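You operate a simulated robot arm through the tools that you are given. There is no shell and no other tool.

Carry out the task below with a simulated robot arm. There is one attempt and no reset: what you move stays moved.

## Task
Put things in order on the butcher block top. At the end: the white food pusher stands where the black flask stopper stood; the black flask stopper from the butcher block top stands where the white cheese mould (marked "NETTLE") stood; the clear jam jar (marked "PEAR") from the butcher block top stands where the clear lentils bottle stood; the clear lentils bottle is on the black baking tray; the white cheese mould from the butcher block top stands where the clear jam jar stood; whatever was shut is shut again. Leave all else as you found it, and nothing knocked over. Set down upright: lentils bottle.

Only the result counts: the job must be done as asked and must still hold three seconds after the hand-in. Knocking over, shifting, dropping, spilling or breaking anything else fails it. Lids that push on must go on centred and level and be pressed home; caps that screw on are set level and turned clockwise until they are tight.

## Robot
A 6-joint arm with a two-finger gripper, fixed in place. Base frame: the origin is at the foot of the arm, x ahead of it, y to its left, z up; the work surface is at about z = 0. Lengths are in m, angles in degrees, forces in N, time in s.
With the tool pointing down near the work surface it reaches from about 0.24 to 0.62 m from the base axis. Its first joint turns from -66.0 to 66.0 degrees. Payload 1.37 kg.
The tool frame sits at the grasp point between the pads (the TCP): z along the fingers, y along the line on which they close. The tips reach 0.022 m beyond it. The gripper opens to 0.092 m; its body begins 0.065 m behind the TCP.
Orientation is told as [roll, pitch, yaw] about the base's x, y, z axes, in that order, counted from this pose: with the fingers straight down and closing along the base's y, the tool's x points along the base's -x, its y along +y and its z along -z.

## Interface
- The arm moves only by the tool servo_tool. Its argument "steps" is one flat list of numbers, 7 for each row, row after row: the shift along the tool's x, y, z in m, then the turn, a rotation vector about the tool's x, y, z in degrees, then the opening in per cent of the stroke, from 0 (shut) to 100 (fully open). In form: [tx, ty, tz, ax, ay, az, grip, tx, ty, tz, ax, ay, az, grip, ...]. A call has 1 to 20 rows; each row shifts and turns the commanded pose from where the row before left it, along the tool's axes as they then stand. Rows are played at 5 a second. More than 0.05 m and 8.6 degrees between two rows, or a gripper value outside its range, and nothing of the call is played. Where a pose cannot be reached the arm comes as near as it can. A force on the tool above 40 N (or 10 N above the force at the start of the call, whichever is more), or a blocked arm, ends the call early, and 0.2 s more pass. Each finger travels about 0.0599 m/s and halts on what it meets, pressing with about 26 N; the grip force reading is that of the motor and also rises with nothing between the fingers. The clock runs only during rows and for 0.2 s after the last one: add rows that do not move to give the fingers time. It gives the time, the measured TCP pose, the force on the tool (base axes), the opening and the grip force at its end, in the units of the frame above (readings bear some noise), with the torque about the TCP (base axes, N m) and any sound that the robot's microphone picked up.
- Cameras (640 x 400 px; columns grow to the right, rows downward): "scene" is fixed at [0.0558, -0.468, 0.5691]; the picture's right is [0.39, -0.92, 0.00], its down [-0.66, -0.28, -0.70] and it looks along [0.65, 0.27, -0.71] (base axes); focal length 324 px, centre (320, 200). "wrist" rides on the gripper at [0.071, 0.019, -0.102] in the tool frame; the picture's right is [-0.26, 0.97, 0.00], its down [-0.75, -0.20, -0.62] and it looks along [-0.60, -0.16, 0.78] (tool axes); focal length 280 px, centre (320, 200). There is no depth. A picture from a camera that has moved, and an enlarged one, comes with that camera's place and axes in the base frame and with its lens.
- camera(camera): a new picture of that camera. It takes no simulated time.
- enlarge(camera, box): a new picture of the part [left, top, right, bottom] of that camera's present view, enlarged. It takes no simulated time.
- hand_in(): hands the job in; it is judged then, once.

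Places have to be worked out from the pictures, the camera data and where the tool is seen. Open the gripper and draw the arm clear of the work before you hand the job in, unless the task says otherwise.

The tools are called after "Emit:" by a JSON object that holds its "op" and its "data". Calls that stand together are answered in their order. servo_tool: Moves the arm, as the interface text tells. Its arguments: {"type":"object","properties":{"steps":{"type":"array","items":{"type":"number"}}},"required":["steps"]} The other tools are called the same way: camera (camera) takes a picture; enlarge (camera, box) takes an enlarged picture of a part of a camera's view; hand_in () hands the job in.

At the start:

```text
t: 0.0
ee_pos: [0.371, -0.145, 0.2687]
tcp_rot: [0.0, 0.0, 0.0]
ft_force: [0.5, -0.1, 0.4]
wrist_torque: [-0.04, 0.03, 0.01]
grip_width: 0.092
grasp_force: 0.0
```

scene: 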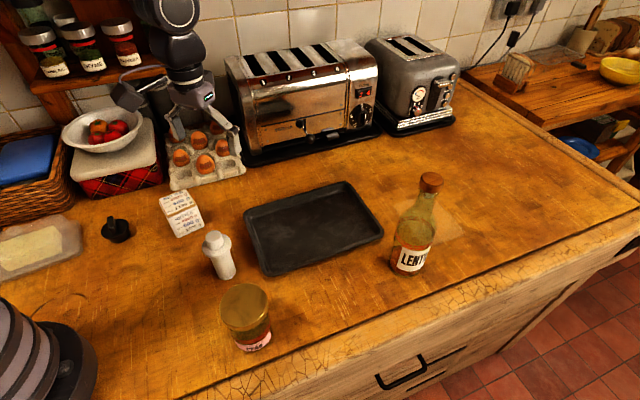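
wrist: 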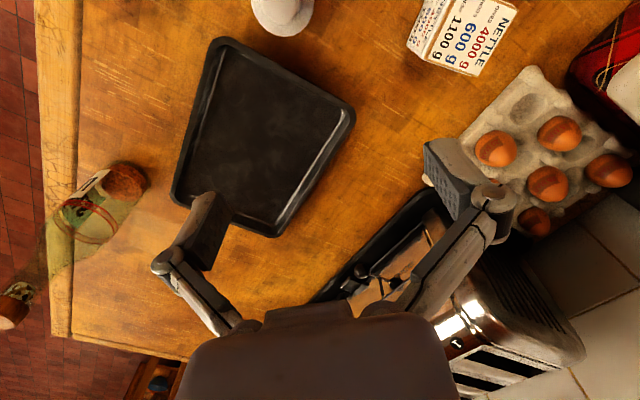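

I'll begin by looking closely at the scene to identify the objects and find where they stand.

Emit:
{"op": "enlarge", "data": {"camera": "scene", "box": [80, 160, 280, 285]}}

Emit:
{"op": "enlarge", "data": {"camera": "scene", "box": [340, 150, 500, 250]}}

Emit:
{"op": "enlarge", "data": {"camera": "scene", "box": [180, 220, 340, 380]}}

Emit:
{"op": "enlarge", "data": {"camera": "scene", "box": [0, 180, 140, 400]}}

```text
3.20 times, centred on (180, 222) of scene
camera zoom: at [0.0558, -0.468, 0.5691], right [0.39, -0.92, 0.0], down [-0.66, -0.28, -0.7], along [0.65, 0.27, -0.71], focal length 1038 px, centre (768, 128)
```

zoom: 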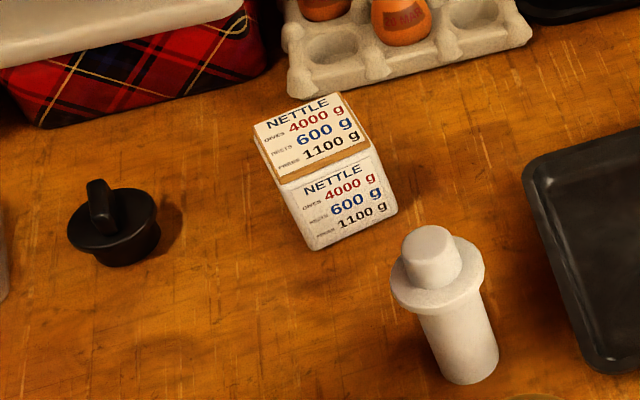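

```text
4.00 times, centred on (420, 200) of scene
camera zoom: at [0.0558, -0.468, 0.5691], right [0.39, -0.92, 0.0], down [-0.66, -0.28, -0.7], along [0.65, 0.27, -0.71], focal length 1297 px, centre (-80, 200)
```

zoom: 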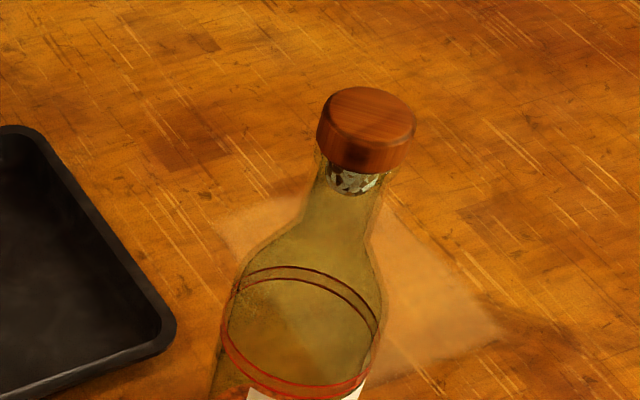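

```text
2.50 times, centred on (260, 300) of scene
camera zoom: at [0.0558, -0.468, 0.5691], right [0.39, -0.92, 0.0], down [-0.66, -0.28, -0.7], along [0.65, 0.27, -0.71], focal length 810 px, centre (470, -50)
```

zoom: 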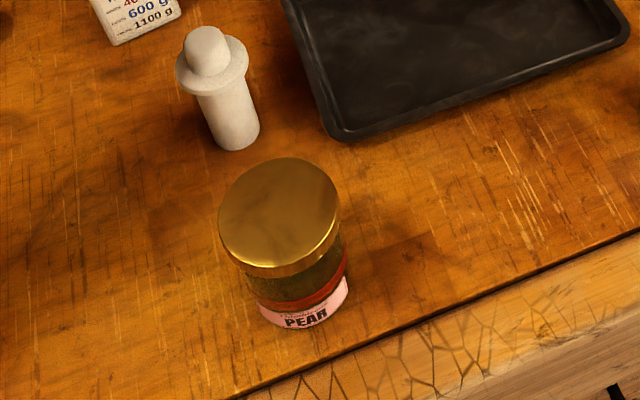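

```text
1.82 times, centred on (70, 290) of scene
camera zoom: at [0.0558, -0.468, 0.5691], right [0.39, -0.92, 0.0], down [-0.66, -0.28, -0.7], along [0.65, 0.27, -0.71], focal length 590 px, centre (774, 36)
```

zoom: 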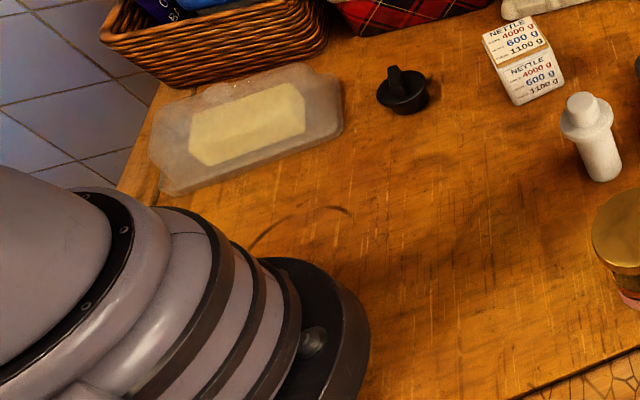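

The mould carries a label with three weights that may be limits for handling it. I'll zoom in on it and on the lids.

Emit:
{"op": "enlarge", "data": {"camera": "scene", "box": [155, 185, 210, 242]}}

Emit:
{"op": "enlarge", "data": {"camera": "wrist", "box": [395, 0, 525, 80]}}

Emit:
{"op": "enlarge", "data": {"camera": "scene", "box": [370, 200, 450, 290]}}

Emit:
{"op": "enlarge", "data": {"camera": "scene", "box": [215, 280, 280, 360]}}

```text
7.02 times, centred on (182, 214) of scene
camera zoom: at [0.0558, -0.468, 0.5691], right [0.39, -0.92, 0.0], down [-0.66, -0.28, -0.7], along [0.65, 0.27, -0.71], focal length 2275 px, centre (1285, 105)
```

zoom: 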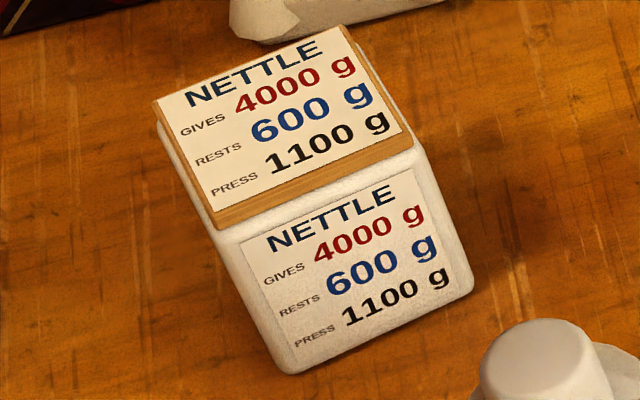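

```text
4.92 times, centred on (460, 40) of wrist
camera zoom: at [0.3007, -0.1262, 0.3702], right [0.26, 0.97, 0.0], down [0.75, -0.2, 0.62], along [0.6, -0.16, -0.78], focal length 1380 px, centre (-369, 988)
```

zoom: 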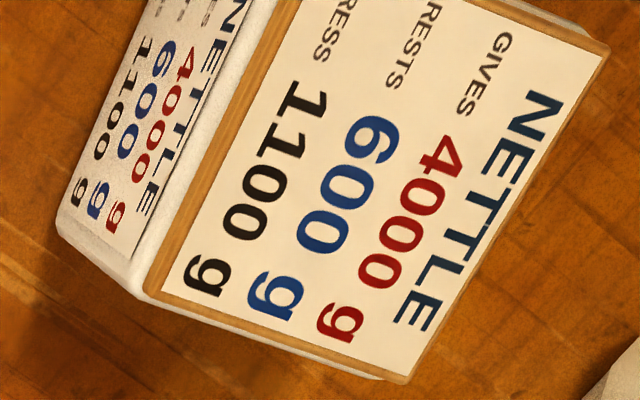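

```text
4.44 times, centred on (410, 245) of scene
camera zoom: at [0.0558, -0.468, 0.5691], right [0.39, -0.92, 0.0], down [-0.66, -0.28, -0.7], along [0.65, 0.27, -0.71], focal length 1441 px, centre (-80, 0)
```

zoom: 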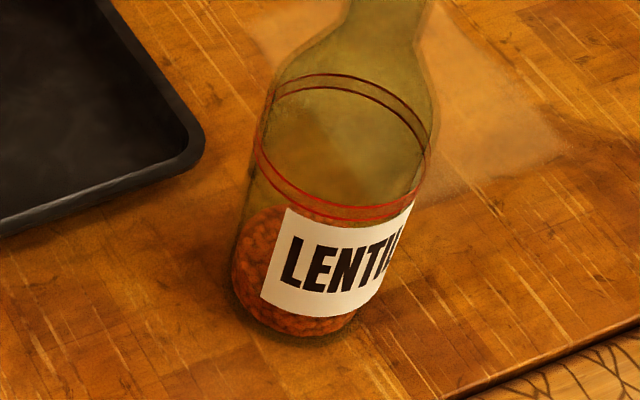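

```text
5.00 times, centred on (248, 320) of scene
camera zoom: at [0.0558, -0.468, 0.5691], right [0.39, -0.92, 0.0], down [-0.66, -0.28, -0.7], along [0.65, 0.27, -0.71], focal length 1621 px, centre (682, -400)
```

zoom: 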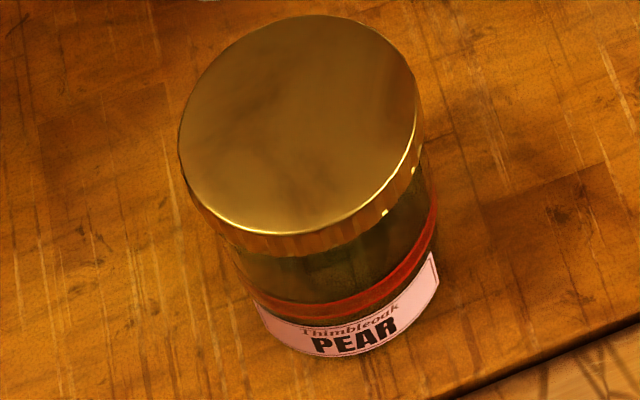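

The pictures show a closed bottle at roughly (0.47, -0.485), a jar at about (0.22, -0.27), the pusher at about (0.31, -0.155), the stopper at about (0.296, 0.119) and the mould at about (0.385, 0.0). The tray is centred near (0.50, -0.26). I'll move towards the bottle at a safe height and turn the tool radially to see it better with the wrist camera.

Emit:
{"op": "servo_tool", "data": {"steps": [0.0048, -0.043, -0.006, 0, 0, 0, 100, 0.0048, -0.043, -0.006, 0, 0, 0, 100, 0.0048, -0.043, -0.006, 0, 0, 0, 100, 0.0048, -0.043, -0.006, 0, 0, 0, 100, 0.0048, -0.043, -0.006, 0, 0, 0, 100, 0, 0, 0, 0, 0, 7.67, 100, 0, 0, 0, 0, 0, 7.67, 100, 0, 0, 0, 0, 0, 7.67, 100, 0, 0, 0, 0, 0, 7.67, 100, 0, 0, 0, 0, 0, 7.67, 100, 0, 0, 0, 0, 0, 7.67, 100, 0, 0, 0, 0, 0, 0, 100]}}

Emit:
{"op": "camera", "data": {"camera": "wrist"}}

Emit:
{"op": "camera", "data": {"camera": "scene"}}

```text
t: 2.6
ee_pos: [0.3471, -0.3607, 0.2978]
tcp_rot: [0.0, -0.1, -46.3]
ft_force: [-0.1, -0.2, -0.3]
wrist_torque: [0.02, 0.0, -0.01]
grip_width: 0.0922
grasp_force: 0.1
```

```text
taken
camera wrist: at [0.3123, -0.2967, 0.4], right [0.88, 0.48, 0.0], down [0.37, -0.68, 0.62], along [0.3, -0.55, -0.78], focal length 280 px, centre (320, 200)
```

wrist: 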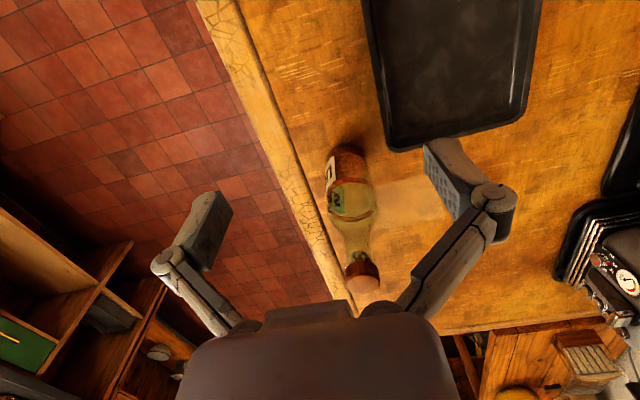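

```text
taken
```

scene: 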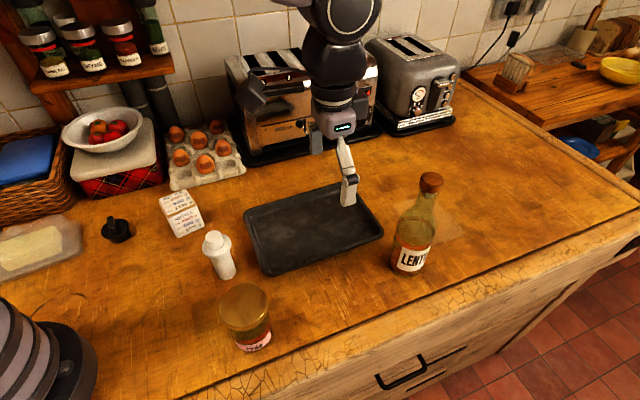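

The bottle shows well in the wrist view, so I'll enlarge it to locate its base and cap.

Emit:
{"op": "enlarge", "data": {"camera": "wrist", "box": [280, 130, 440, 310]}}

Emit:
{"op": "enlarge", "data": {"camera": "scene", "box": [370, 160, 470, 290]}}

```text
2.22 times, centred on (360, 220) of wrist
camera zoom: at [0.3123, -0.2967, 0.4], right [0.88, 0.48, 0.0], down [0.37, -0.68, 0.62], along [0.3, -0.55, -0.78], focal length 623 px, centre (231, 156)
```

zoom: 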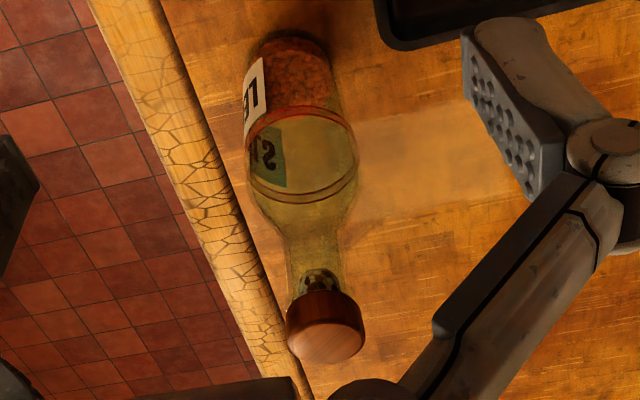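

```text
3.08 times, centred on (420, 225) of scene
camera zoom: at [0.0558, -0.468, 0.5691], right [0.39, -0.92, 0.0], down [-0.66, -0.28, -0.7], along [0.65, 0.27, -0.71], focal length 998 px, centre (12, 123)
```

zoom: 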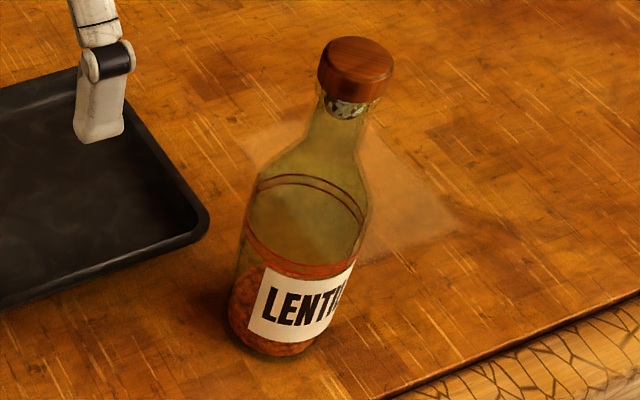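

Both views put the bottle at about (0.470, -0.486), some 0.676 m out, so I need a tilted tool to reach it. I'll tilt the tool outward 50° in place and check that the pose is reached.

Emit:
{"op": "servo_tool", "data": {"steps": [0, 0, 0, 0, -8.4, 0, 100, 0, 0, 0, 0, -8.4, 0, 100, 0, 0, 0, 0, -8.4, 0, 100, 0, 0, 0, 0, -8.4, 0, 100, 0, 0, 0, 0, -8.2, 0, 100, 0, 0, 0, 0, -8.2, 0, 100, 0, 0, 0, 0, 0, 0, 100, 0, 0, 0, 0, 0, 0, 100]}}

Emit:
{"op": "camera", "data": {"camera": "wrist"}}

Emit:
{"op": "camera", "data": {"camera": "scene"}}

```text
t: 4.4
ee_pos: [0.3479, -0.3605, 0.2989]
tcp_rot: [0.1, -50.0, -45.9]
ft_force: [-0.2, -0.2, 0.4]
wrist_torque: [0.0, 0.02, 0.0]
grip_width: 0.0923
grasp_force: 0.0
```

```text
taken
camera wrist: at [0.2757, -0.2586, 0.3091], right [0.81, 0.55, 0.2], down [-0.14, -0.15, 0.98], along [0.57, -0.82, -0.04], focal length 280 px, centre (320, 200)
```

wrist: 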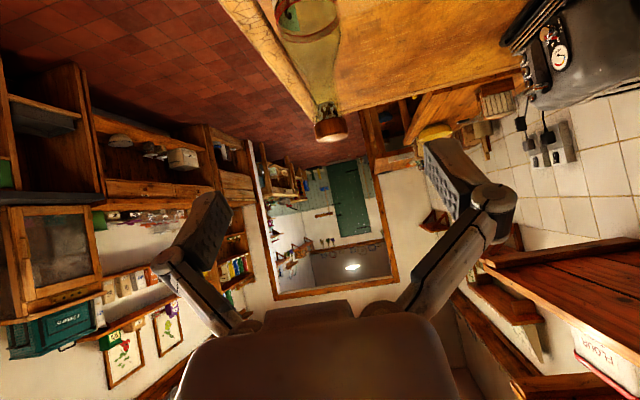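

```text
taken
```

scene: 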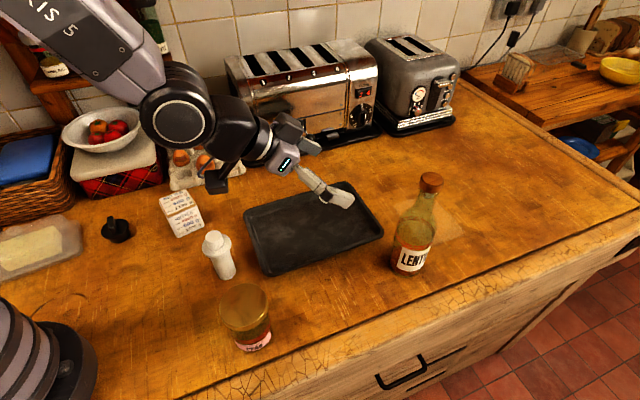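

The tilted pose is reached. I'll lower to a pre-grasp short of the bottle with 58° of tilt, then check alignment with both cameras.

Emit:
{"op": "servo_tool", "data": {"steps": [0.0136, 0, 0.0304, 0, 0, 0, 100, 0.0136, 0, 0.0304, 0, 0, 0, 100, 0.0136, 0, 0.0304, 0, 0, 0, 100, 0.0136, 0, 0.0304, 0, 0, 0, 100, 0.0136, 0, 0.0304, 0, 0, 0, 100, 0, 0, 0, 0, -8, 0, 100, 0, 0, 0, 0, 0, 0, 100, 0, 0, 0, 0, 0, 0, 100]}}

Emit:
{"op": "camera", "data": {"camera": "wrist"}}

Emit:
{"op": "camera", "data": {"camera": "scene"}}

```text
t: 6.2
ee_pos: [0.3983, -0.4123, 0.1491]
tcp_rot: [-0.1, -57.9, -45.9]
ft_force: [-0.4, -0.8, 0.4]
wrist_torque: [0.0, -0.01, 0.04]
grip_width: 0.0921
grasp_force: 0.1
```

```text
taken
camera wrist: at [0.3264, -0.3104, 0.1427], right [0.79, 0.57, 0.22], down [-0.24, -0.05, 0.97], along [0.56, -0.82, 0.1], focal length 280 px, centre (320, 200)
```

wrist: 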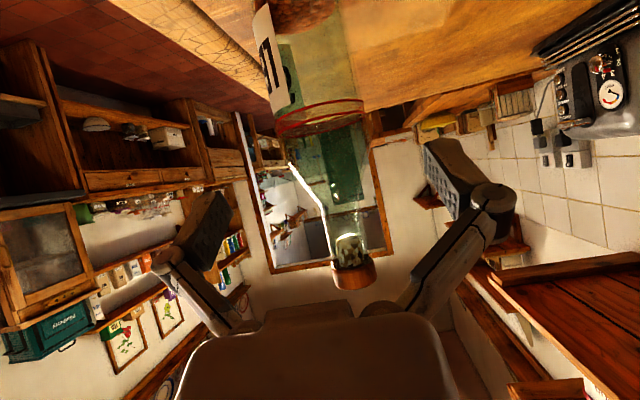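

```text
taken
```

scene: 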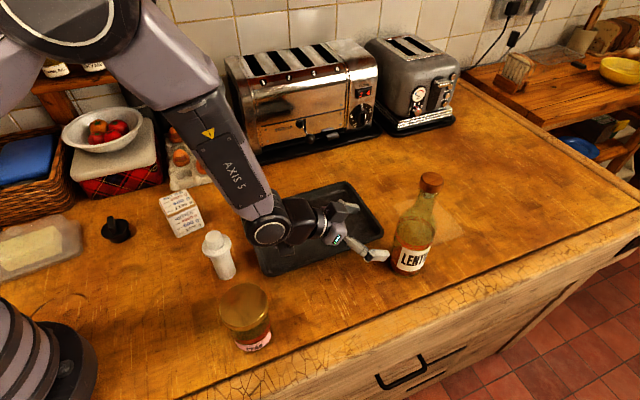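

The pre-grasp is good. The bottle sits 2–4 mm to the -y side of the tool axis, so I'll shift by 2.5 mm and advance most of the way with the fingers open around it, then check.

Emit:
{"op": "servo_tool", "data": {"steps": [0, -0.0025, 0.014, 0, 0, 0, 100, 0, 0, 0.014, 0, 0, 0, 100, 0, 0, 0.014, 0, 0, 0, 100, 0, 0, 0.013, 0, 0, 0, 100, 0, 0, 0.013, 0, 0, 0, 100, 0, 0, 0.012, 0, 0, 0, 100, 0, 0, 0, 0, 0, 0, 100]}}

Emit:
{"op": "camera", "data": {"camera": "wrist"}}

Emit:
{"op": "enlarge", "data": {"camera": "scene", "box": [320, 160, 480, 290]}}

```text
t: 7.8
ee_pos: [0.4454, -0.4608, 0.1061]
tcp_rot: [0.0, -58.0, -46.0]
ft_force: [0.0, 0.6, -0.6]
wrist_torque: [-0.01, -0.01, 0.0]
grip_width: 0.0918
grasp_force: 0.1
```

```text
taken
camera wrist: at [0.3721, -0.36, 0.0992], right [0.79, 0.57, 0.22], down [-0.24, -0.05, 0.97], along [0.56, -0.82, 0.1], focal length 280 px, centre (320, 200)
```

wrist: 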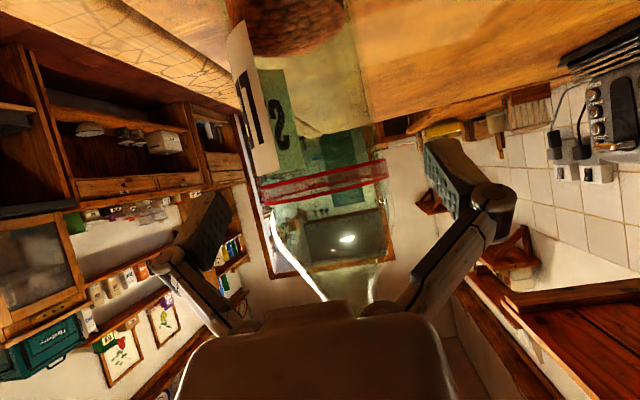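

```text
3.08 times, centred on (400, 225) of scene
camera zoom: at [0.0558, -0.468, 0.5691], right [0.39, -0.92, 0.0], down [-0.66, -0.28, -0.7], along [0.65, 0.27, -0.71], focal length 998 px, centre (74, 123)
```

zoom: 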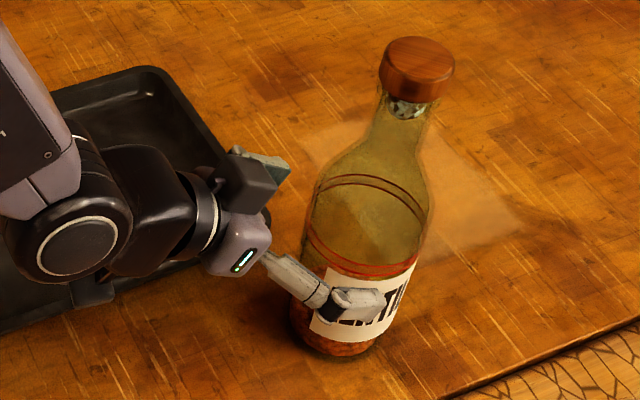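

The bottle is centred between the fingers with room on both sides. I'll go the last 34 mm slowly, staying open, and look before closing.

Emit:
{"op": "servo_tool", "data": {"steps": [0, 0, 0.009, 0, 0, 0, 100, 0, 0, 0.009, 0, 0, 0, 100, 0, 0, 0.008, 0, 0, 0, 100, 0, 0, 0.008, 0, 0, 0, 100, 0, 0, 0, 0, 0, 0, 100]}}

Emit:
{"op": "camera", "data": {"camera": "wrist"}}

Emit:
{"op": "enlarge", "data": {"camera": "scene", "box": [320, 160, 480, 290]}}

```text
t: 9.0
ee_pos: [0.4639, -0.4851, 0.0888]
tcp_rot: [0.0, -58.0, -46.1]
ft_force: [-0.5, 0.8, 0.0]
wrist_torque: [-0.03, -0.02, -0.02]
grip_width: 0.0919
grasp_force: 0.1
```

```text
taken
camera wrist: at [0.3921, -0.382, 0.0815], right [0.79, 0.57, 0.22], down [-0.24, -0.05, 0.97], along [0.56, -0.82, 0.1], focal length 280 px, centre (320, 200)
```

wrist: 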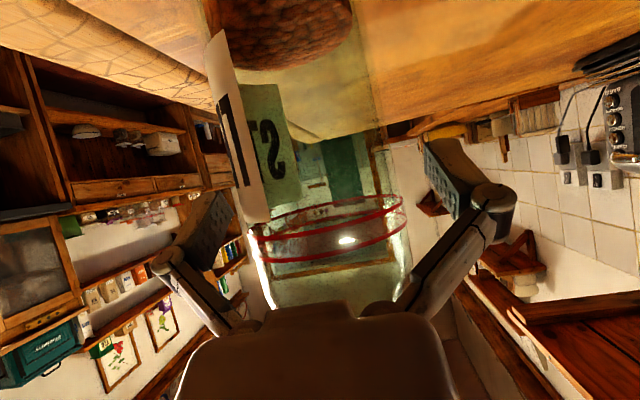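

```text
3.08 times, centred on (400, 225) of scene
camera zoom: at [0.0558, -0.468, 0.5691], right [0.39, -0.92, 0.0], down [-0.66, -0.28, -0.7], along [0.65, 0.27, -0.71], focal length 998 px, centre (74, 123)
```

zoom: 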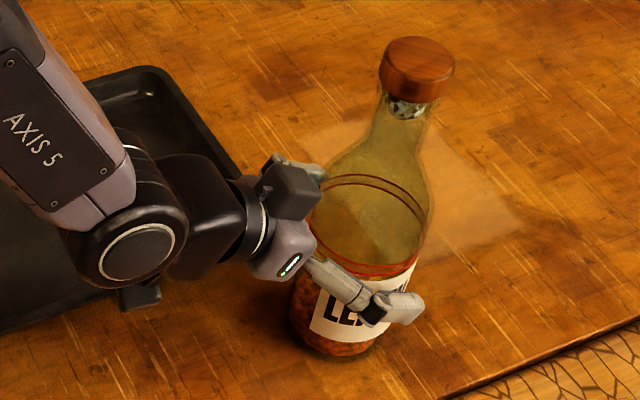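

The bottle hasn't moved and the tool centre is on its axis. I'll close the fingers on the body.

Emit:
{"op": "servo_tool", "data": {"steps": [0, 0, 0, 0, 0, 0, 60, 0, 0, 0, 0, 0, 0, 40, 0, 0, 0, 0, 0, 0, 20, 0, 0, 0, 0, 0, 0, 20, 0, 0, 0, 0, 0, 0, 20]}}

Emit:
{"op": "enlarge", "data": {"camera": "scene", "box": [320, 160, 480, 290]}}

Emit:
{"op": "camera", "data": {"camera": "wrist"}}

```text
t: 10.2
ee_pos: [0.463, -0.4828, 0.088]
tcp_rot: [0.0, -58.0, -46.0]
ft_force: [-2.5, 0.2, 2.3]
wrist_torque: [0.02, 0.11, 0.03]
grip_width: 0.0662
grasp_force: 26.2
```

```text
3.08 times, centred on (400, 225) of scene
camera zoom: at [0.0557, -0.468, 0.5691], right [0.39, -0.92, 0.0], down [-0.66, -0.28, -0.7], along [0.65, 0.27, -0.71], focal length 998 px, centre (74, 123)
```

zoom: 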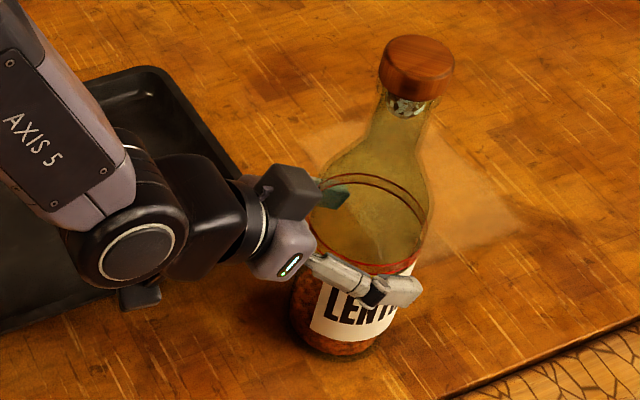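

```text
taken
camera wrist: at [0.3919, -0.3821, 0.0816], right [0.79, 0.57, 0.22], down [-0.24, -0.05, 0.97], along [0.56, -0.82, 0.1], focal length 280 px, centre (320, 200)
```

wrist: 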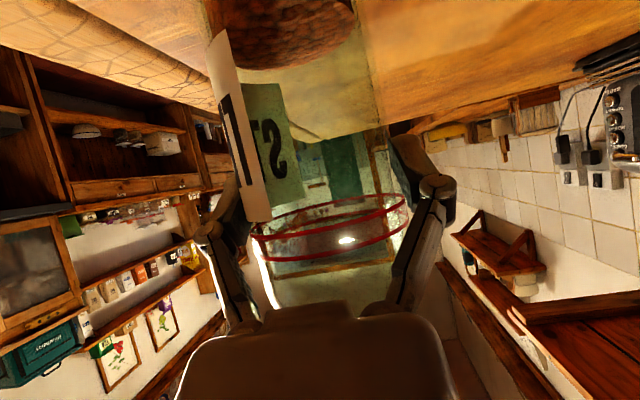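

The bottle is gripped at 0.066 m width and hasn't shifted visibly, so its original spot is about (0.467, -0.487). I'll lift it straight up and check.

Emit:
{"op": "servo_tool", "data": {"steps": [-0.0085, 0, -0.0053, 0, 0, 0, 20, -0.0127, 0, -0.008, 0, 0, 0, 20, -0.0127, 0, -0.008, 0, 0, 0, 20, -0.0127, 0, -0.008, 0, 0, 0, 20, -0.0127, 0, -0.008, 0, 0, 0, 20, 0, 0, 0, 0, 0, 0, 20]}}

Emit:
{"op": "camera", "data": {"camera": "scene"}}

Emit:
{"op": "camera", "data": {"camera": "wrist"}}

```text
t: 11.6
ee_pos: [0.4641, -0.4836, 0.1609]
tcp_rot: [0.0, -58.1, -46.0]
ft_force: [0.3, -0.4, -3.3]
wrist_torque: [-0.02, -0.01, -0.01]
grip_width: 0.066
grasp_force: 26.0
```

```text
taken
```

scene: 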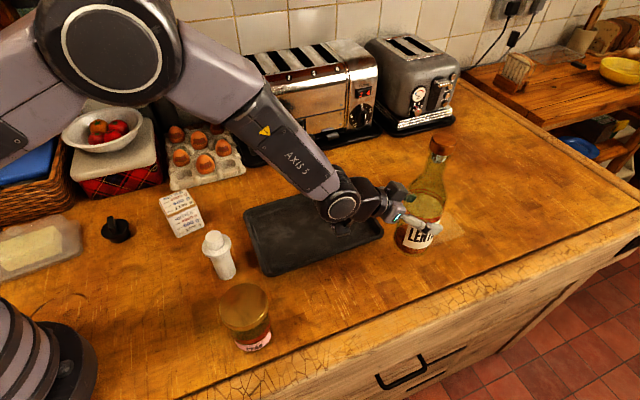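

```text
taken
camera wrist: at [0.3915, -0.3807, 0.1531], right [0.79, 0.57, 0.22], down [-0.24, -0.05, 0.97], along [0.56, -0.82, 0.1], focal length 280 px, centre (320, 200)
```

wrist: 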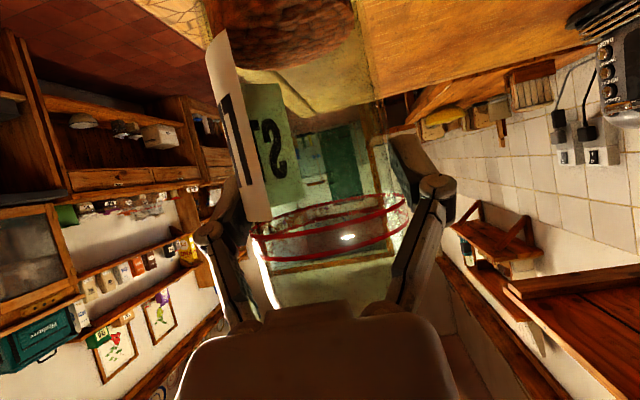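

The bottle is held, upright and lifted 72 mm. Next I'll retract it radially and swing it over the tray.

Emit:
{"op": "servo_tool", "data": {"steps": [0.0066, 0, -0.0106, 0, 0, 0, 20, 0.0133, 0, -0.0212, 0, 0, 0, 20, 0.0133, 0, -0.0212, 0, 0, 0, 20, 0.0133, 0, -0.0212, 0, 0, 0, 20, 0.0133, 0, -0.0212, 0, 0, 0, 20, 0.0066, 0, -0.0106, 0, 0, 0, 20, 0.00045, 0.0304, -0.0007, -2.712, 0, -1.698, 20, 0.00045, 0.0304, -0.0007, -2.712, 0, -1.698, 20, 0.00045, 0.0304, -0.0007, -2.712, 0, -1.698, 20, 0.00045, 0.0304, -0.0007, -2.712, 0, -1.698, 20, 0.00045, 0.0304, -0.0007, -2.712, 0, -1.698, 20, 0.00045, 0.0304, -0.0007, -2.712, 0, -1.698, 20, 0, 0, 0, 0, 0, 0, 20]}}

Emit:
{"op": "camera", "data": {"camera": "scene"}}

Emit:
{"op": "camera", "data": {"camera": "wrist"}}

```text
t: 14.4
ee_pos: [0.4818, -0.2443, 0.1578]
tcp_rot: [-0.1, -58.1, -26.7]
ft_force: [-0.2, -0.3, -3.6]
wrist_torque: [0.02, 0.02, -0.01]
grip_width: 0.0662
grasp_force: 26.1
```

```text
taken
```

scene: 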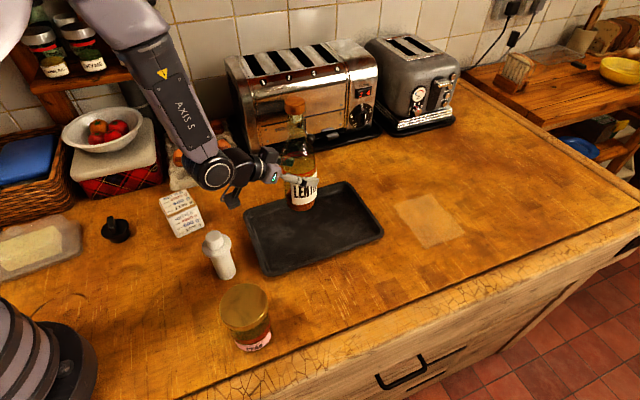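

```text
taken
camera wrist: at [0.3808, -0.1723, 0.1502], right [0.56, 0.8, 0.22], down [-0.21, -0.12, 0.97], along [0.8, -0.59, 0.1], focal length 280 px, centre (320, 200)
```

wrist: 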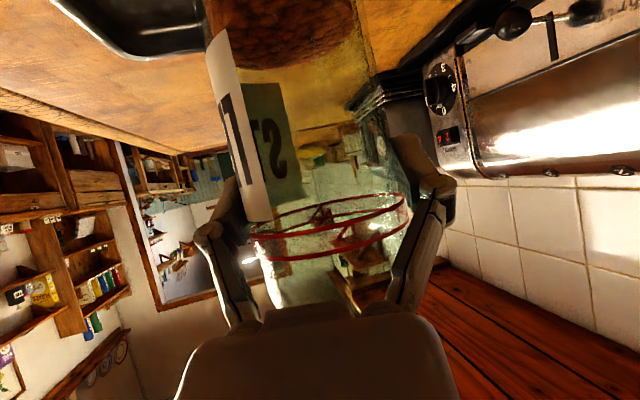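

The bottle is over the middle of the tray. The wrist camera bracket comes down near the pusher, so I'll check the clearance before lowering.

Emit:
{"op": "servo_tool", "data": {"steps": [-0.008, 0, 0.0127, 0, 0, 0, 20, -0.008, 0, 0.0127, 0, 0, 0, 20, 0, 0, 0, 0, 0, 0, 20]}}

Emit:
{"op": "enlarge", "data": {"camera": "scene", "box": [150, 80, 400, 290]}}

Emit:
{"op": "enlarge", "data": {"camera": "scene", "box": [380, 180, 480, 280]}}

```text
t: 15.2
ee_pos: [0.5099, -0.2593, 0.1569]
tcp_rot: [-0.2, -57.9, -26.8]
ft_force: [-0.1, 0.0, -3.6]
wrist_torque: [-0.01, 0.03, 0.01]
grip_width: 0.0664
grasp_force: 25.5
```

```text
1.90 times, centred on (275, 185) of scene
camera zoom: at [0.0558, -0.468, 0.5691], right [0.39, -0.92, 0.0], down [-0.66, -0.28, -0.7], along [0.65, 0.27, -0.71], focal length 618 px, centre (406, 229)
```

zoom: 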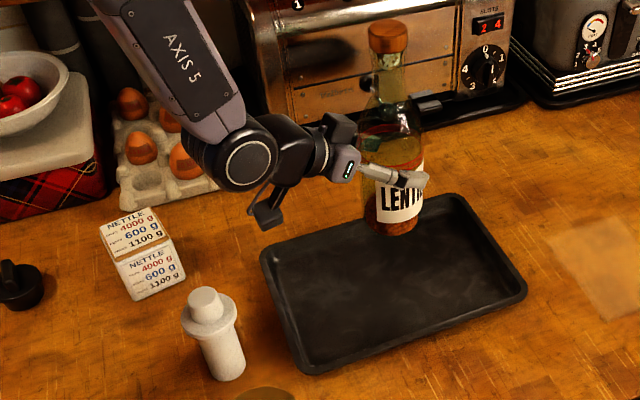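

```text
4.00 times, centred on (430, 230) of scene
camera zoom: at [0.0558, -0.468, 0.5691], right [0.39, -0.92, 0.0], down [-0.66, -0.28, -0.7], along [0.65, 0.27, -0.71], focal length 1297 px, centre (-120, 80)
```

zoom: 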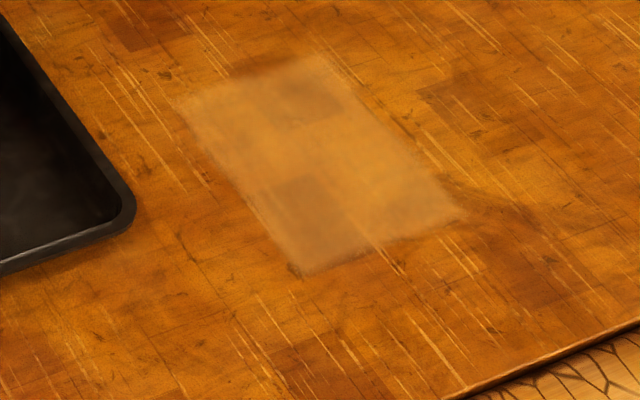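

The bracket has cleared the pusher by a good margin and the tray floor below is free. I'll lower the bottle to just above the tray.

Emit:
{"op": "servo_tool", "data": {"steps": [0.0085, 0, 0.0053, 0, 0, 0, 20, 0.0106, 0, 0.0066, 0, 0, 0, 20, 0.0106, 0, 0.0066, 0, 0, 0, 20, 0.0106, 0, 0.0066, 0, 0, 0, 20, 0.0085, 0, 0.0053, 0, 0, 0, 20, 0, 0, 0, 0, 0, 0, 20]}}

Emit:
{"op": "enlarge", "data": {"camera": "scene", "box": [180, 100, 400, 290]}}

```text
t: 16.6
ee_pos: [0.5098, -0.2602, 0.1008]
tcp_rot: [0.0, -57.9, -26.9]
ft_force: [0.3, 0.1, -4.6]
wrist_torque: [-0.01, -0.03, -0.01]
grip_width: 0.0661
grasp_force: 25.8
```

```text
2.11 times, centred on (290, 195) of scene
camera zoom: at [0.0558, -0.468, 0.5691], right [0.39, -0.92, 0.0], down [-0.66, -0.28, -0.7], along [0.65, 0.27, -0.71], focal length 682 px, centre (383, 210)
```

zoom: 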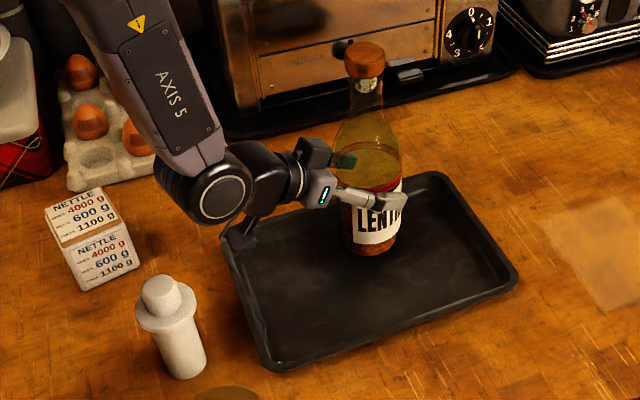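

The base is about 12 mm above the counter level. I'll lower in 2 mm steps and watch the force for contact with the tray floor.

Emit:
{"op": "servo_tool", "data": {"steps": [0.0017, 0, 0.00106, 0, 0, 0, 20, 0.0017, 0, 0.00106, 0, 0, 0, 20, 0.0017, 0, 0.00106, 0, 0, 0, 20, 0, 0, 0, 0, 0, 0, 20]}}

```text
t: 17.6
ee_pos: [0.5105, -0.2611, 0.0954]
tcp_rot: [-0.1, -58.0, -26.8]
ft_force: [0.4, -0.1, -4.4]
wrist_torque: [0.0, -0.02, 0.01]
grip_width: 0.0659
grasp_force: 26.2
```

No contact yet, so I'll continue in small steps.

Emit:
{"op": "servo_tool", "data": {"steps": [0.0013, 0, 0.0008, 0, 0, 0, 20, 0.0013, 0, 0.0008, 0, 0, 0, 20, 0, 0, 0, 0, 0, 0, 20]}}

```text
t: 18.4
ee_pos: [0.5117, -0.2618, 0.0926]
tcp_rot: [0.0, -58.1, -26.8]
ft_force: [-3.1, 1.7, 6.6]
wrist_torque: [0.36, 0.18, 0.06]
grip_width: 0.0662
grasp_force: 25.9
```

Contact with the tray floor is clear from the force change of about 11 N. I'll back off 1 mm, open the gripper and check that the bottle stands.

Emit:
{"op": "servo_tool", "data": {"steps": [-0.0008, 0, -0.0005, 0, 0, 0, 20, 0, 0, 0, 0, 0, 0, 75, 0, 0, 0, 0, 0, 0, 85, 0, 0, 0, 0, 0, 0, 100, 0, 0, 0, 0, 0, 0, 100]}}

Emit:
{"op": "camera", "data": {"camera": "wrist"}}

Emit:
{"op": "enlarge", "data": {"camera": "scene", "box": [180, 100, 400, 290]}}

```text
t: 19.6
ee_pos: [0.5101, -0.2617, 0.0925]
tcp_rot: [-0.1, -58.0, -26.7]
ft_force: [0.1, 0.3, -0.5]
wrist_torque: [0.0, 0.0, 0.02]
grip_width: 0.0919
grasp_force: 0.0
```

```text
taken
camera wrist: at [0.4089, -0.189, 0.0859], right [0.56, 0.8, 0.22], down [-0.21, -0.12, 0.97], along [0.8, -0.59, 0.1], focal length 280 px, centre (320, 200)
```

wrist: 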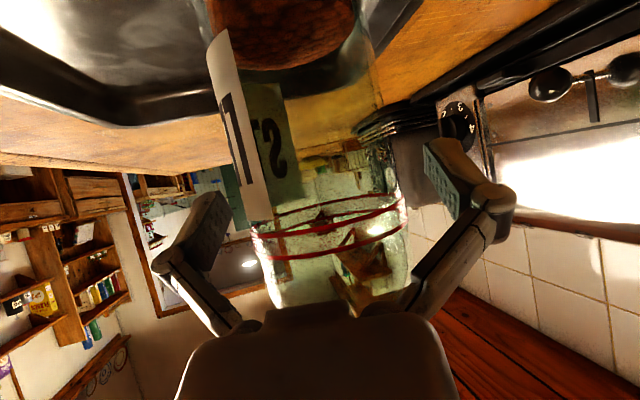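

```text
2.11 times, centred on (290, 195) of scene
camera zoom: at [0.0558, -0.468, 0.5691], right [0.39, -0.92, 0.0], down [-0.66, -0.28, -0.7], along [0.65, 0.27, -0.71], focal length 682 px, centre (383, 210)
```

zoom: 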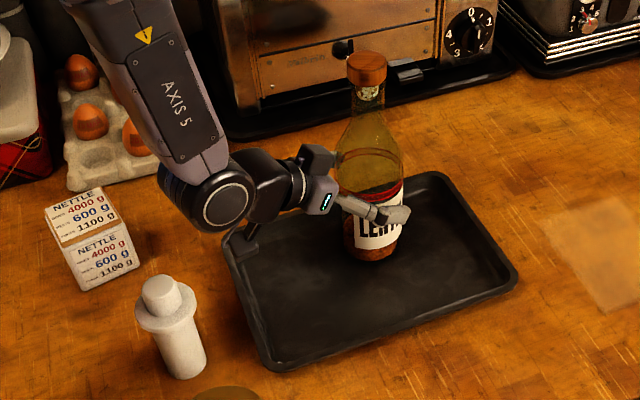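

The bottle stands upright on the tray. I'll back off a little along the tool axis, then rise straight up so the bracket stays away from the pusher.

Emit:
{"op": "servo_tool", "data": {"steps": [0, 0, -0.008, 0, 0, 0, 100, 0, 0, -0.008, 0, 0, 0, 100, 0, 0, -0.008, 0, 0, 0, 100, -0.0127, 0, -0.008, 0, 0, 0, 100, -0.0212, 0, -0.0133, 0, 0, 0, 100, -0.0254, 0, -0.0159, 0, 0, 0, 100, -0.0254, 0, -0.0159, 0, 0, 0, 100, -0.0254, 0, -0.0159, 0, 0, 0, 100, -0.0254, 0, -0.0159, 0, 0, 0, 100, 0, 0, 0, 0, 0, 0, 100]}}

Emit:
{"op": "camera", "data": {"camera": "scene"}}

```text
t: 21.8
ee_pos: [0.4937, -0.2507, 0.2663]
tcp_rot: [-0.1, -58.1, -26.7]
ft_force: [-0.7, 0.2, 0.2]
wrist_torque: [0.0, -0.02, -0.05]
grip_width: 0.0921
grasp_force: 0.0
```

```text
taken
```

scene: 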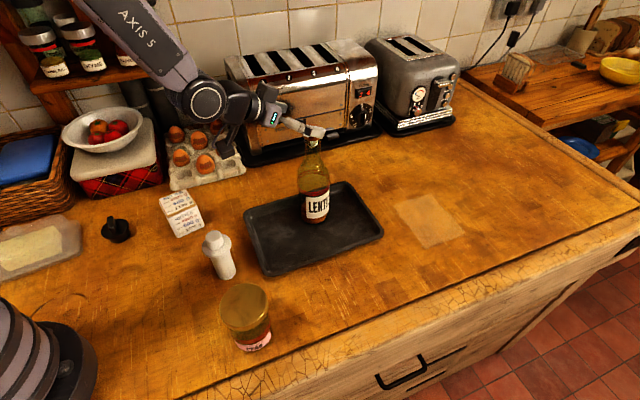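

The bottle is done. I'll retract, bring the tool upright and move above the jar for a wrist-camera look.

Emit:
{"op": "servo_tool", "data": {"steps": [0.0133, 0, -0.0212, 0, 0, 0, 100, 0.0133, 0, -0.0212, 0, 0, 0, 100, 0.0133, 0, -0.0212, 0, 0, 0, 100, 0.0133, 0, -0.0212, 0, 0, 0, 100, 0, 0, 0, 0, 8.29, 0, 100, 0, 0, 0, 0, 8.29, 0, 100, 0, 0, 0, 0, 8.29, 0, 100, 0, 0, 0, 0, 8.29, 0, 100, 0, 0, 0, 0, 8.29, 0, 100, 0, 0, 0, 0, 8.29, 0, 100, 0, 0, 0, 0, 8.29, 0, 100, 0.001, -0.031, 0, 0, 0, 3.92, 100, 0.001, -0.031, 0, 0, 0, 3.92, 100, 0.001, -0.031, 0, 0, 0, 3.92, 100, 0.001, -0.031, 0, 0, 0, 3.92, 100, 0.001, -0.031, 0, 0, 0, 3.92, 100, 0.001, -0.031, 0, 0, 0, 3.92, 100, 0.033, 0, 0, 0, 0, 0, 100, 0.033, 0, 0, 0, 0, 0, 100, 0.033, 0, 0, 0, 0, 0, 100]}}

Emit:
{"op": "camera", "data": {"camera": "wrist"}}

Emit:
{"op": "camera", "data": {"camera": "scene"}}

```text
t: 26.0
ee_pos: [0.226, -0.2746, 0.2658]
tcp_rot: [0.0, -0.1, -50.4]
ft_force: [0.3, -0.4, 0.2]
wrist_torque: [0.01, -0.03, 0.01]
grip_width: 0.0917
grasp_force: 0.0
```

```text
taken
camera wrist: at [0.1955, -0.2074, 0.3666], right [0.91, 0.41, 0.0], down [0.32, -0.71, 0.63], along [0.26, -0.57, -0.78], focal length 280 px, centre (320, 200)
```

wrist: 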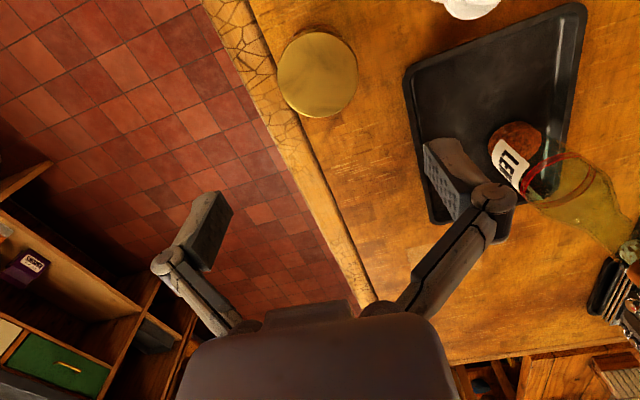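

```text
taken
```

scene: 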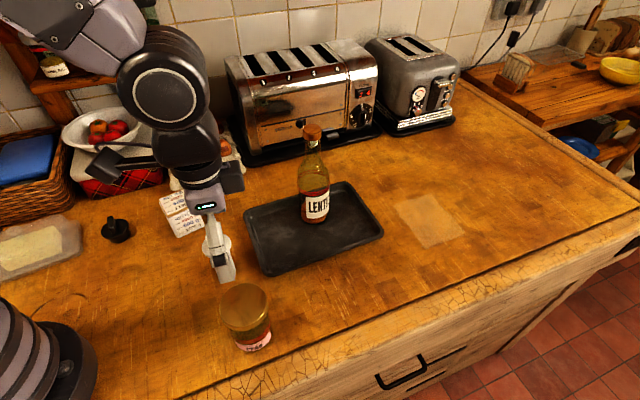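

The jar lid is centred near (0.222, -0.271), almost directly under the tool. I'll tilt 30°, enough to reach the bottle's old spot later, and descend part-way to check the pose.

Emit:
{"op": "servo_tool", "data": {"steps": [0, 0, 0, 0, -7.5, 0, 100, 0, 0, 0, 0, -7.5, 0, 100, 0, 0, 0, 0, -7.5, 0, 100, 0, 0, 0, 0, -7.5, 0, 100, 0.0125, 0, 0.0217, 0, 0, 0, 100, 0.0125, 0, 0.0217, 0, 0, 0, 100, 0.0125, 0, 0.0217, 0, 0, 0, 100, 0.0125, 0, 0.0217, 0, 0, 0, 100, 0.0043, -0.0006, -0.0025, 0, 0, 0, 100, 0, 0, 0, 0, 0, 0, 100]}}

Emit:
{"op": "camera", "data": {"camera": "wrist"}}

Emit:
{"op": "camera", "data": {"camera": "scene"}}

```text
t: 28.2
ee_pos: [0.2217, -0.2717, 0.1641]
tcp_rot: [0.0, -30.0, -50.3]
ft_force: [0.0, 0.1, -0.1]
wrist_torque: [-0.01, -0.01, 0.01]
grip_width: 0.092
grasp_force: 0.0
```

```text
taken
camera wrist: at [0.1641, -0.173, 0.2171], right [0.89, 0.44, 0.13], down [0.06, -0.39, 0.92], along [0.46, -0.81, -0.37], focal length 280 px, centre (320, 200)
```

wrist: 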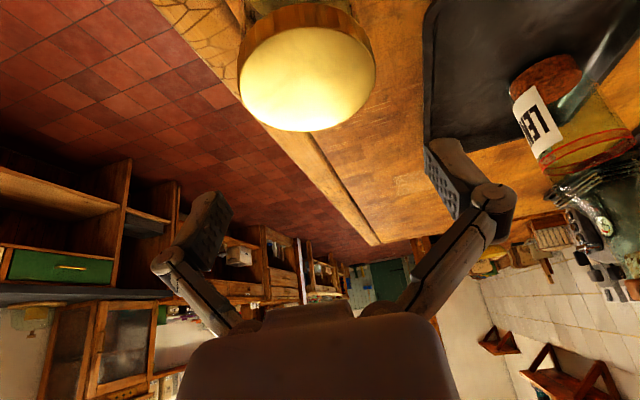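

```text
taken
```

scene: 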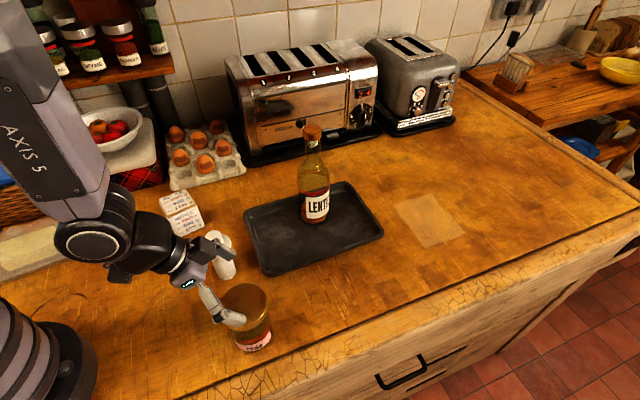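

The pose is reached and the tool is aligned over the jar, whose lid top I judge at about z = 0.10. I'll descend vertically with the fingers open around it.

Emit:
{"op": "servo_tool", "data": {"steps": [0.0075, 0, 0.013, 0, 0, 0, 100, 0.0075, 0, 0.013, 0, 0, 0, 100, 0.0075, 0, 0.013, 0, 0, 0, 100, 0.006, 0, 0.0104, 0, 0, 0, 100, 0.005, 0, 0.0087, 0, 0, 0, 100, 0.005, 0, 0.0087, 0, 0, 0, 100, 0.005, 0, 0.0087, 0, 0, 0, 100, 0, 0, 0, 0, 0, 0, 100]}}

Emit:
{"op": "camera", "data": {"camera": "wrist"}}

Emit:
{"op": "enlarge", "data": {"camera": "scene", "box": [140, 220, 300, 370]}}

```text
t: 30.0
ee_pos: [0.2219, -0.2718, 0.0777]
tcp_rot: [-0.1, -30.0, -50.2]
ft_force: [0.8, -0.2, -0.6]
wrist_torque: [-0.01, -0.03, 0.04]
grip_width: 0.0922
grasp_force: 0.0
```

```text
taken
camera wrist: at [0.1654, -0.1728, 0.1302], right [0.89, 0.44, 0.13], down [0.06, -0.39, 0.92], along [0.46, -0.81, -0.37], focal length 280 px, centre (320, 200)
```

wrist: 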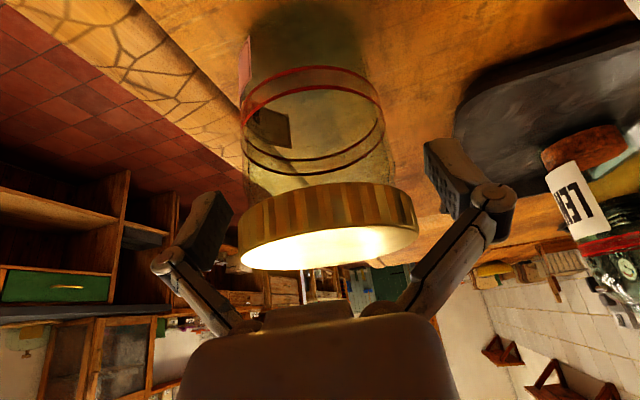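

```text
2.67 times, centred on (220, 295) of scene
camera zoom: at [0.0558, -0.468, 0.5691], right [0.39, -0.92, 0.0], down [-0.66, -0.28, -0.7], along [0.65, 0.27, -0.71], focal length 864 px, centre (587, -53)
```

zoom: 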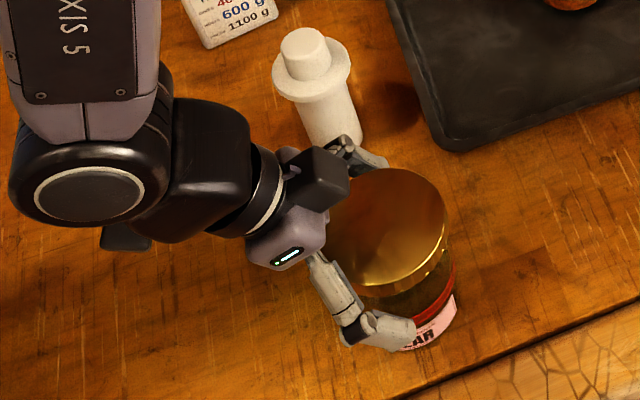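

The fingers straddle the jar with the lid clear of the palm. I'll go 11 mm lower so the pads bear on the glass rather than the lid, then close.

Emit:
{"op": "servo_tool", "data": {"steps": [0.0028, 0, 0.0048, 0, 0, 0, 100, 0.0028, 0, 0.0048, 0, 0, 0, 100, 0, 0, 0, 0, 0, 0, 100]}}

Emit:
{"op": "camera", "data": {"camera": "wrist"}}

Emit:
{"op": "enlarge", "data": {"camera": "scene", "box": [180, 220, 300, 370]}}

```text
t: 30.8
ee_pos: [0.2204, -0.2704, 0.067]
tcp_rot: [-0.1, -30.0, -50.2]
ft_force: [0.8, 0.6, 0.4]
wrist_torque: [-0.01, -0.01, -0.03]
grip_width: 0.0922
grasp_force: 0.0
```

```text
taken
camera wrist: at [0.1646, -0.1729, 0.1189], right [0.89, 0.44, 0.13], down [0.06, -0.39, 0.92], along [0.46, -0.81, -0.37], focal length 280 px, centre (320, 200)
```

wrist: 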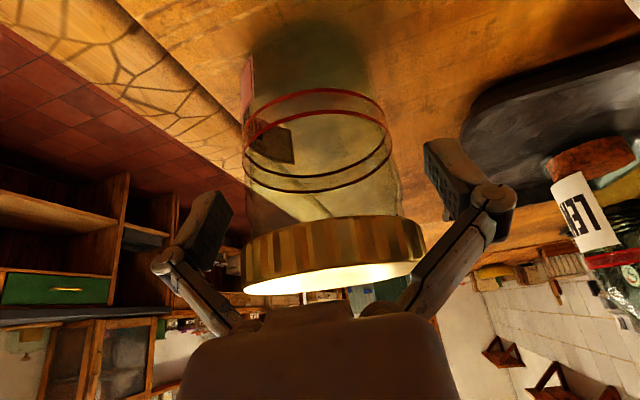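

```text
2.67 times, centred on (240, 295) of scene
camera zoom: at [0.0558, -0.468, 0.5691], right [0.39, -0.92, 0.0], down [-0.66, -0.28, -0.7], along [0.65, 0.27, -0.71], focal length 864 px, centre (533, -53)
```

zoom: 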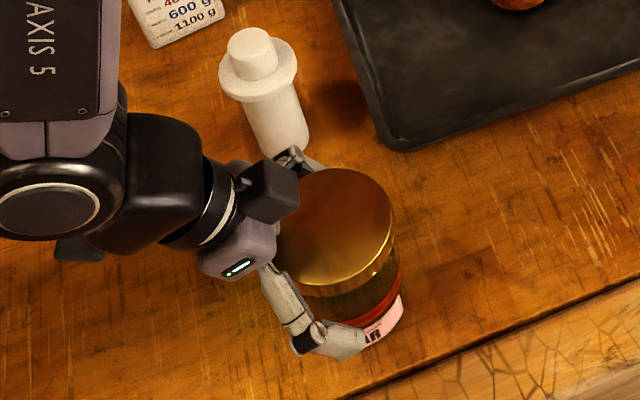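

The pads are now level with the glass just below the lid, so I'll close.

Emit:
{"op": "servo_tool", "data": {"steps": [0, 0, 0, 0, 0, 0, 70, 0, 0, 0, 0, 0, 0, 50, 0, 0, 0, 0, 0, 0, 20, 0, 0, 0, 0, 0, 0, 20, 0, 0, 0, 0, 0, 0, 20]}}

Emit:
{"op": "camera", "data": {"camera": "wrist"}}

Emit:
{"op": "enlarge", "data": {"camera": "scene", "box": [180, 220, 300, 370]}}

```text
t: 32.0
ee_pos: [0.2218, -0.2702, 0.0672]
tcp_rot: [0.0, -30.0, -50.2]
ft_force: [-6.7, 8.0, 28.3]
wrist_torque: [-0.15, -0.26, 0.06]
grip_width: 0.0657
grasp_force: 26.4
```

```text
taken
camera wrist: at [0.1647, -0.1729, 0.1193], right [0.89, 0.44, 0.13], down [0.06, -0.39, 0.92], along [0.46, -0.81, -0.37], focal length 280 px, centre (320, 200)
```

wrist: 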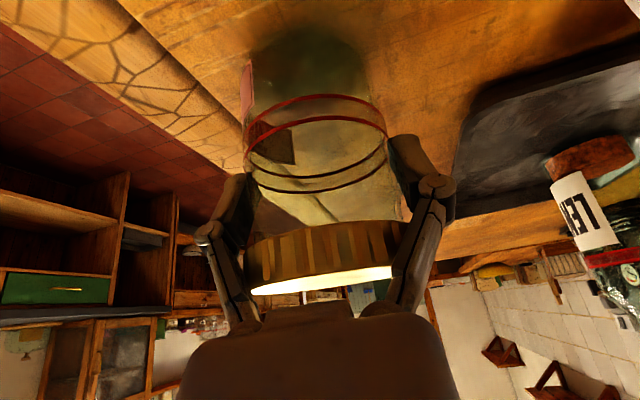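

```text
2.67 times, centred on (240, 295) of scene
camera zoom: at [0.0557, -0.4679, 0.5692], right [0.39, -0.92, 0.0], down [-0.66, -0.28, -0.7], along [0.65, 0.27, -0.71], focal length 864 px, centre (533, -53)
```

zoom: 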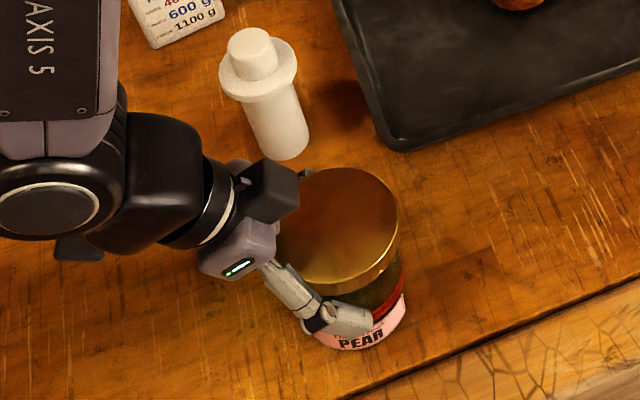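

The tool reads 28 N upward after closing. The finger links are catching the wider lid at this tilt, so I won't lift like this. I'll open again and check that the jar is undisturbed.

Emit:
{"op": "servo_tool", "data": {"steps": [0, 0, 0, 0, 0, 0, 75, 0, 0, 0, 0, 0, 0, 90, 0, 0, 0, 0, 0, 0, 100, 0, 0, 0, 0, 0, 0, 100]}}

Emit:
{"op": "enlarge", "data": {"camera": "scene", "box": [180, 220, 300, 370]}}

Emit:
{"op": "camera", "data": {"camera": "wrist"}}

```text
t: 33.0
ee_pos: [0.221, -0.2707, 0.0668]
tcp_rot: [-0.1, -30.1, -50.3]
ft_force: [0.5, -0.3, -0.4]
wrist_torque: [-0.01, 0.01, -0.02]
grip_width: 0.0919
grasp_force: 0.1
```

```text
2.67 times, centred on (240, 295) of scene
camera zoom: at [0.0558, -0.468, 0.5691], right [0.39, -0.92, 0.0], down [-0.66, -0.28, -0.7], along [0.65, 0.27, -0.71], focal length 864 px, centre (533, -53)
```

zoom: 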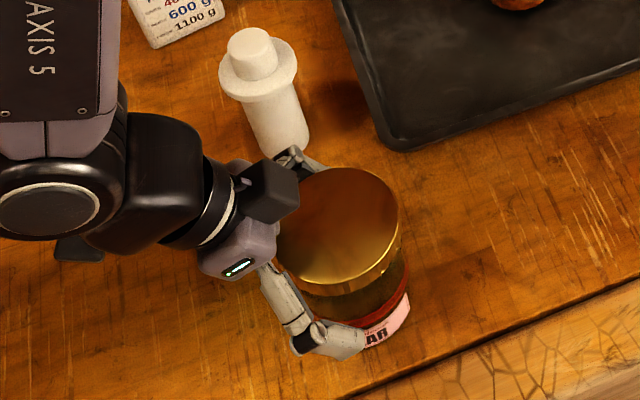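

```text
taken
camera wrist: at [0.1647, -0.1729, 0.119], right [0.89, 0.44, 0.13], down [0.06, -0.39, 0.92], along [0.46, -0.81, -0.37], focal length 280 px, centre (320, 200)
```

wrist: 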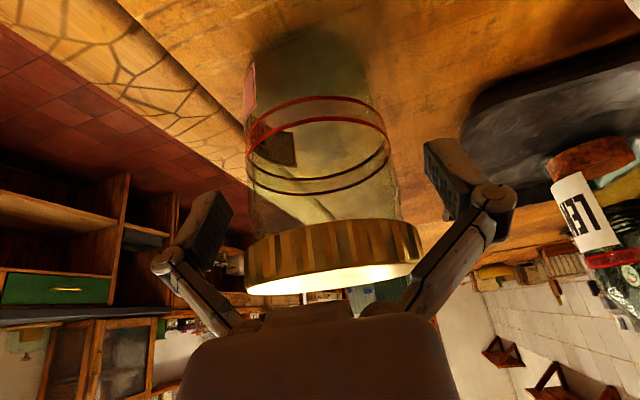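

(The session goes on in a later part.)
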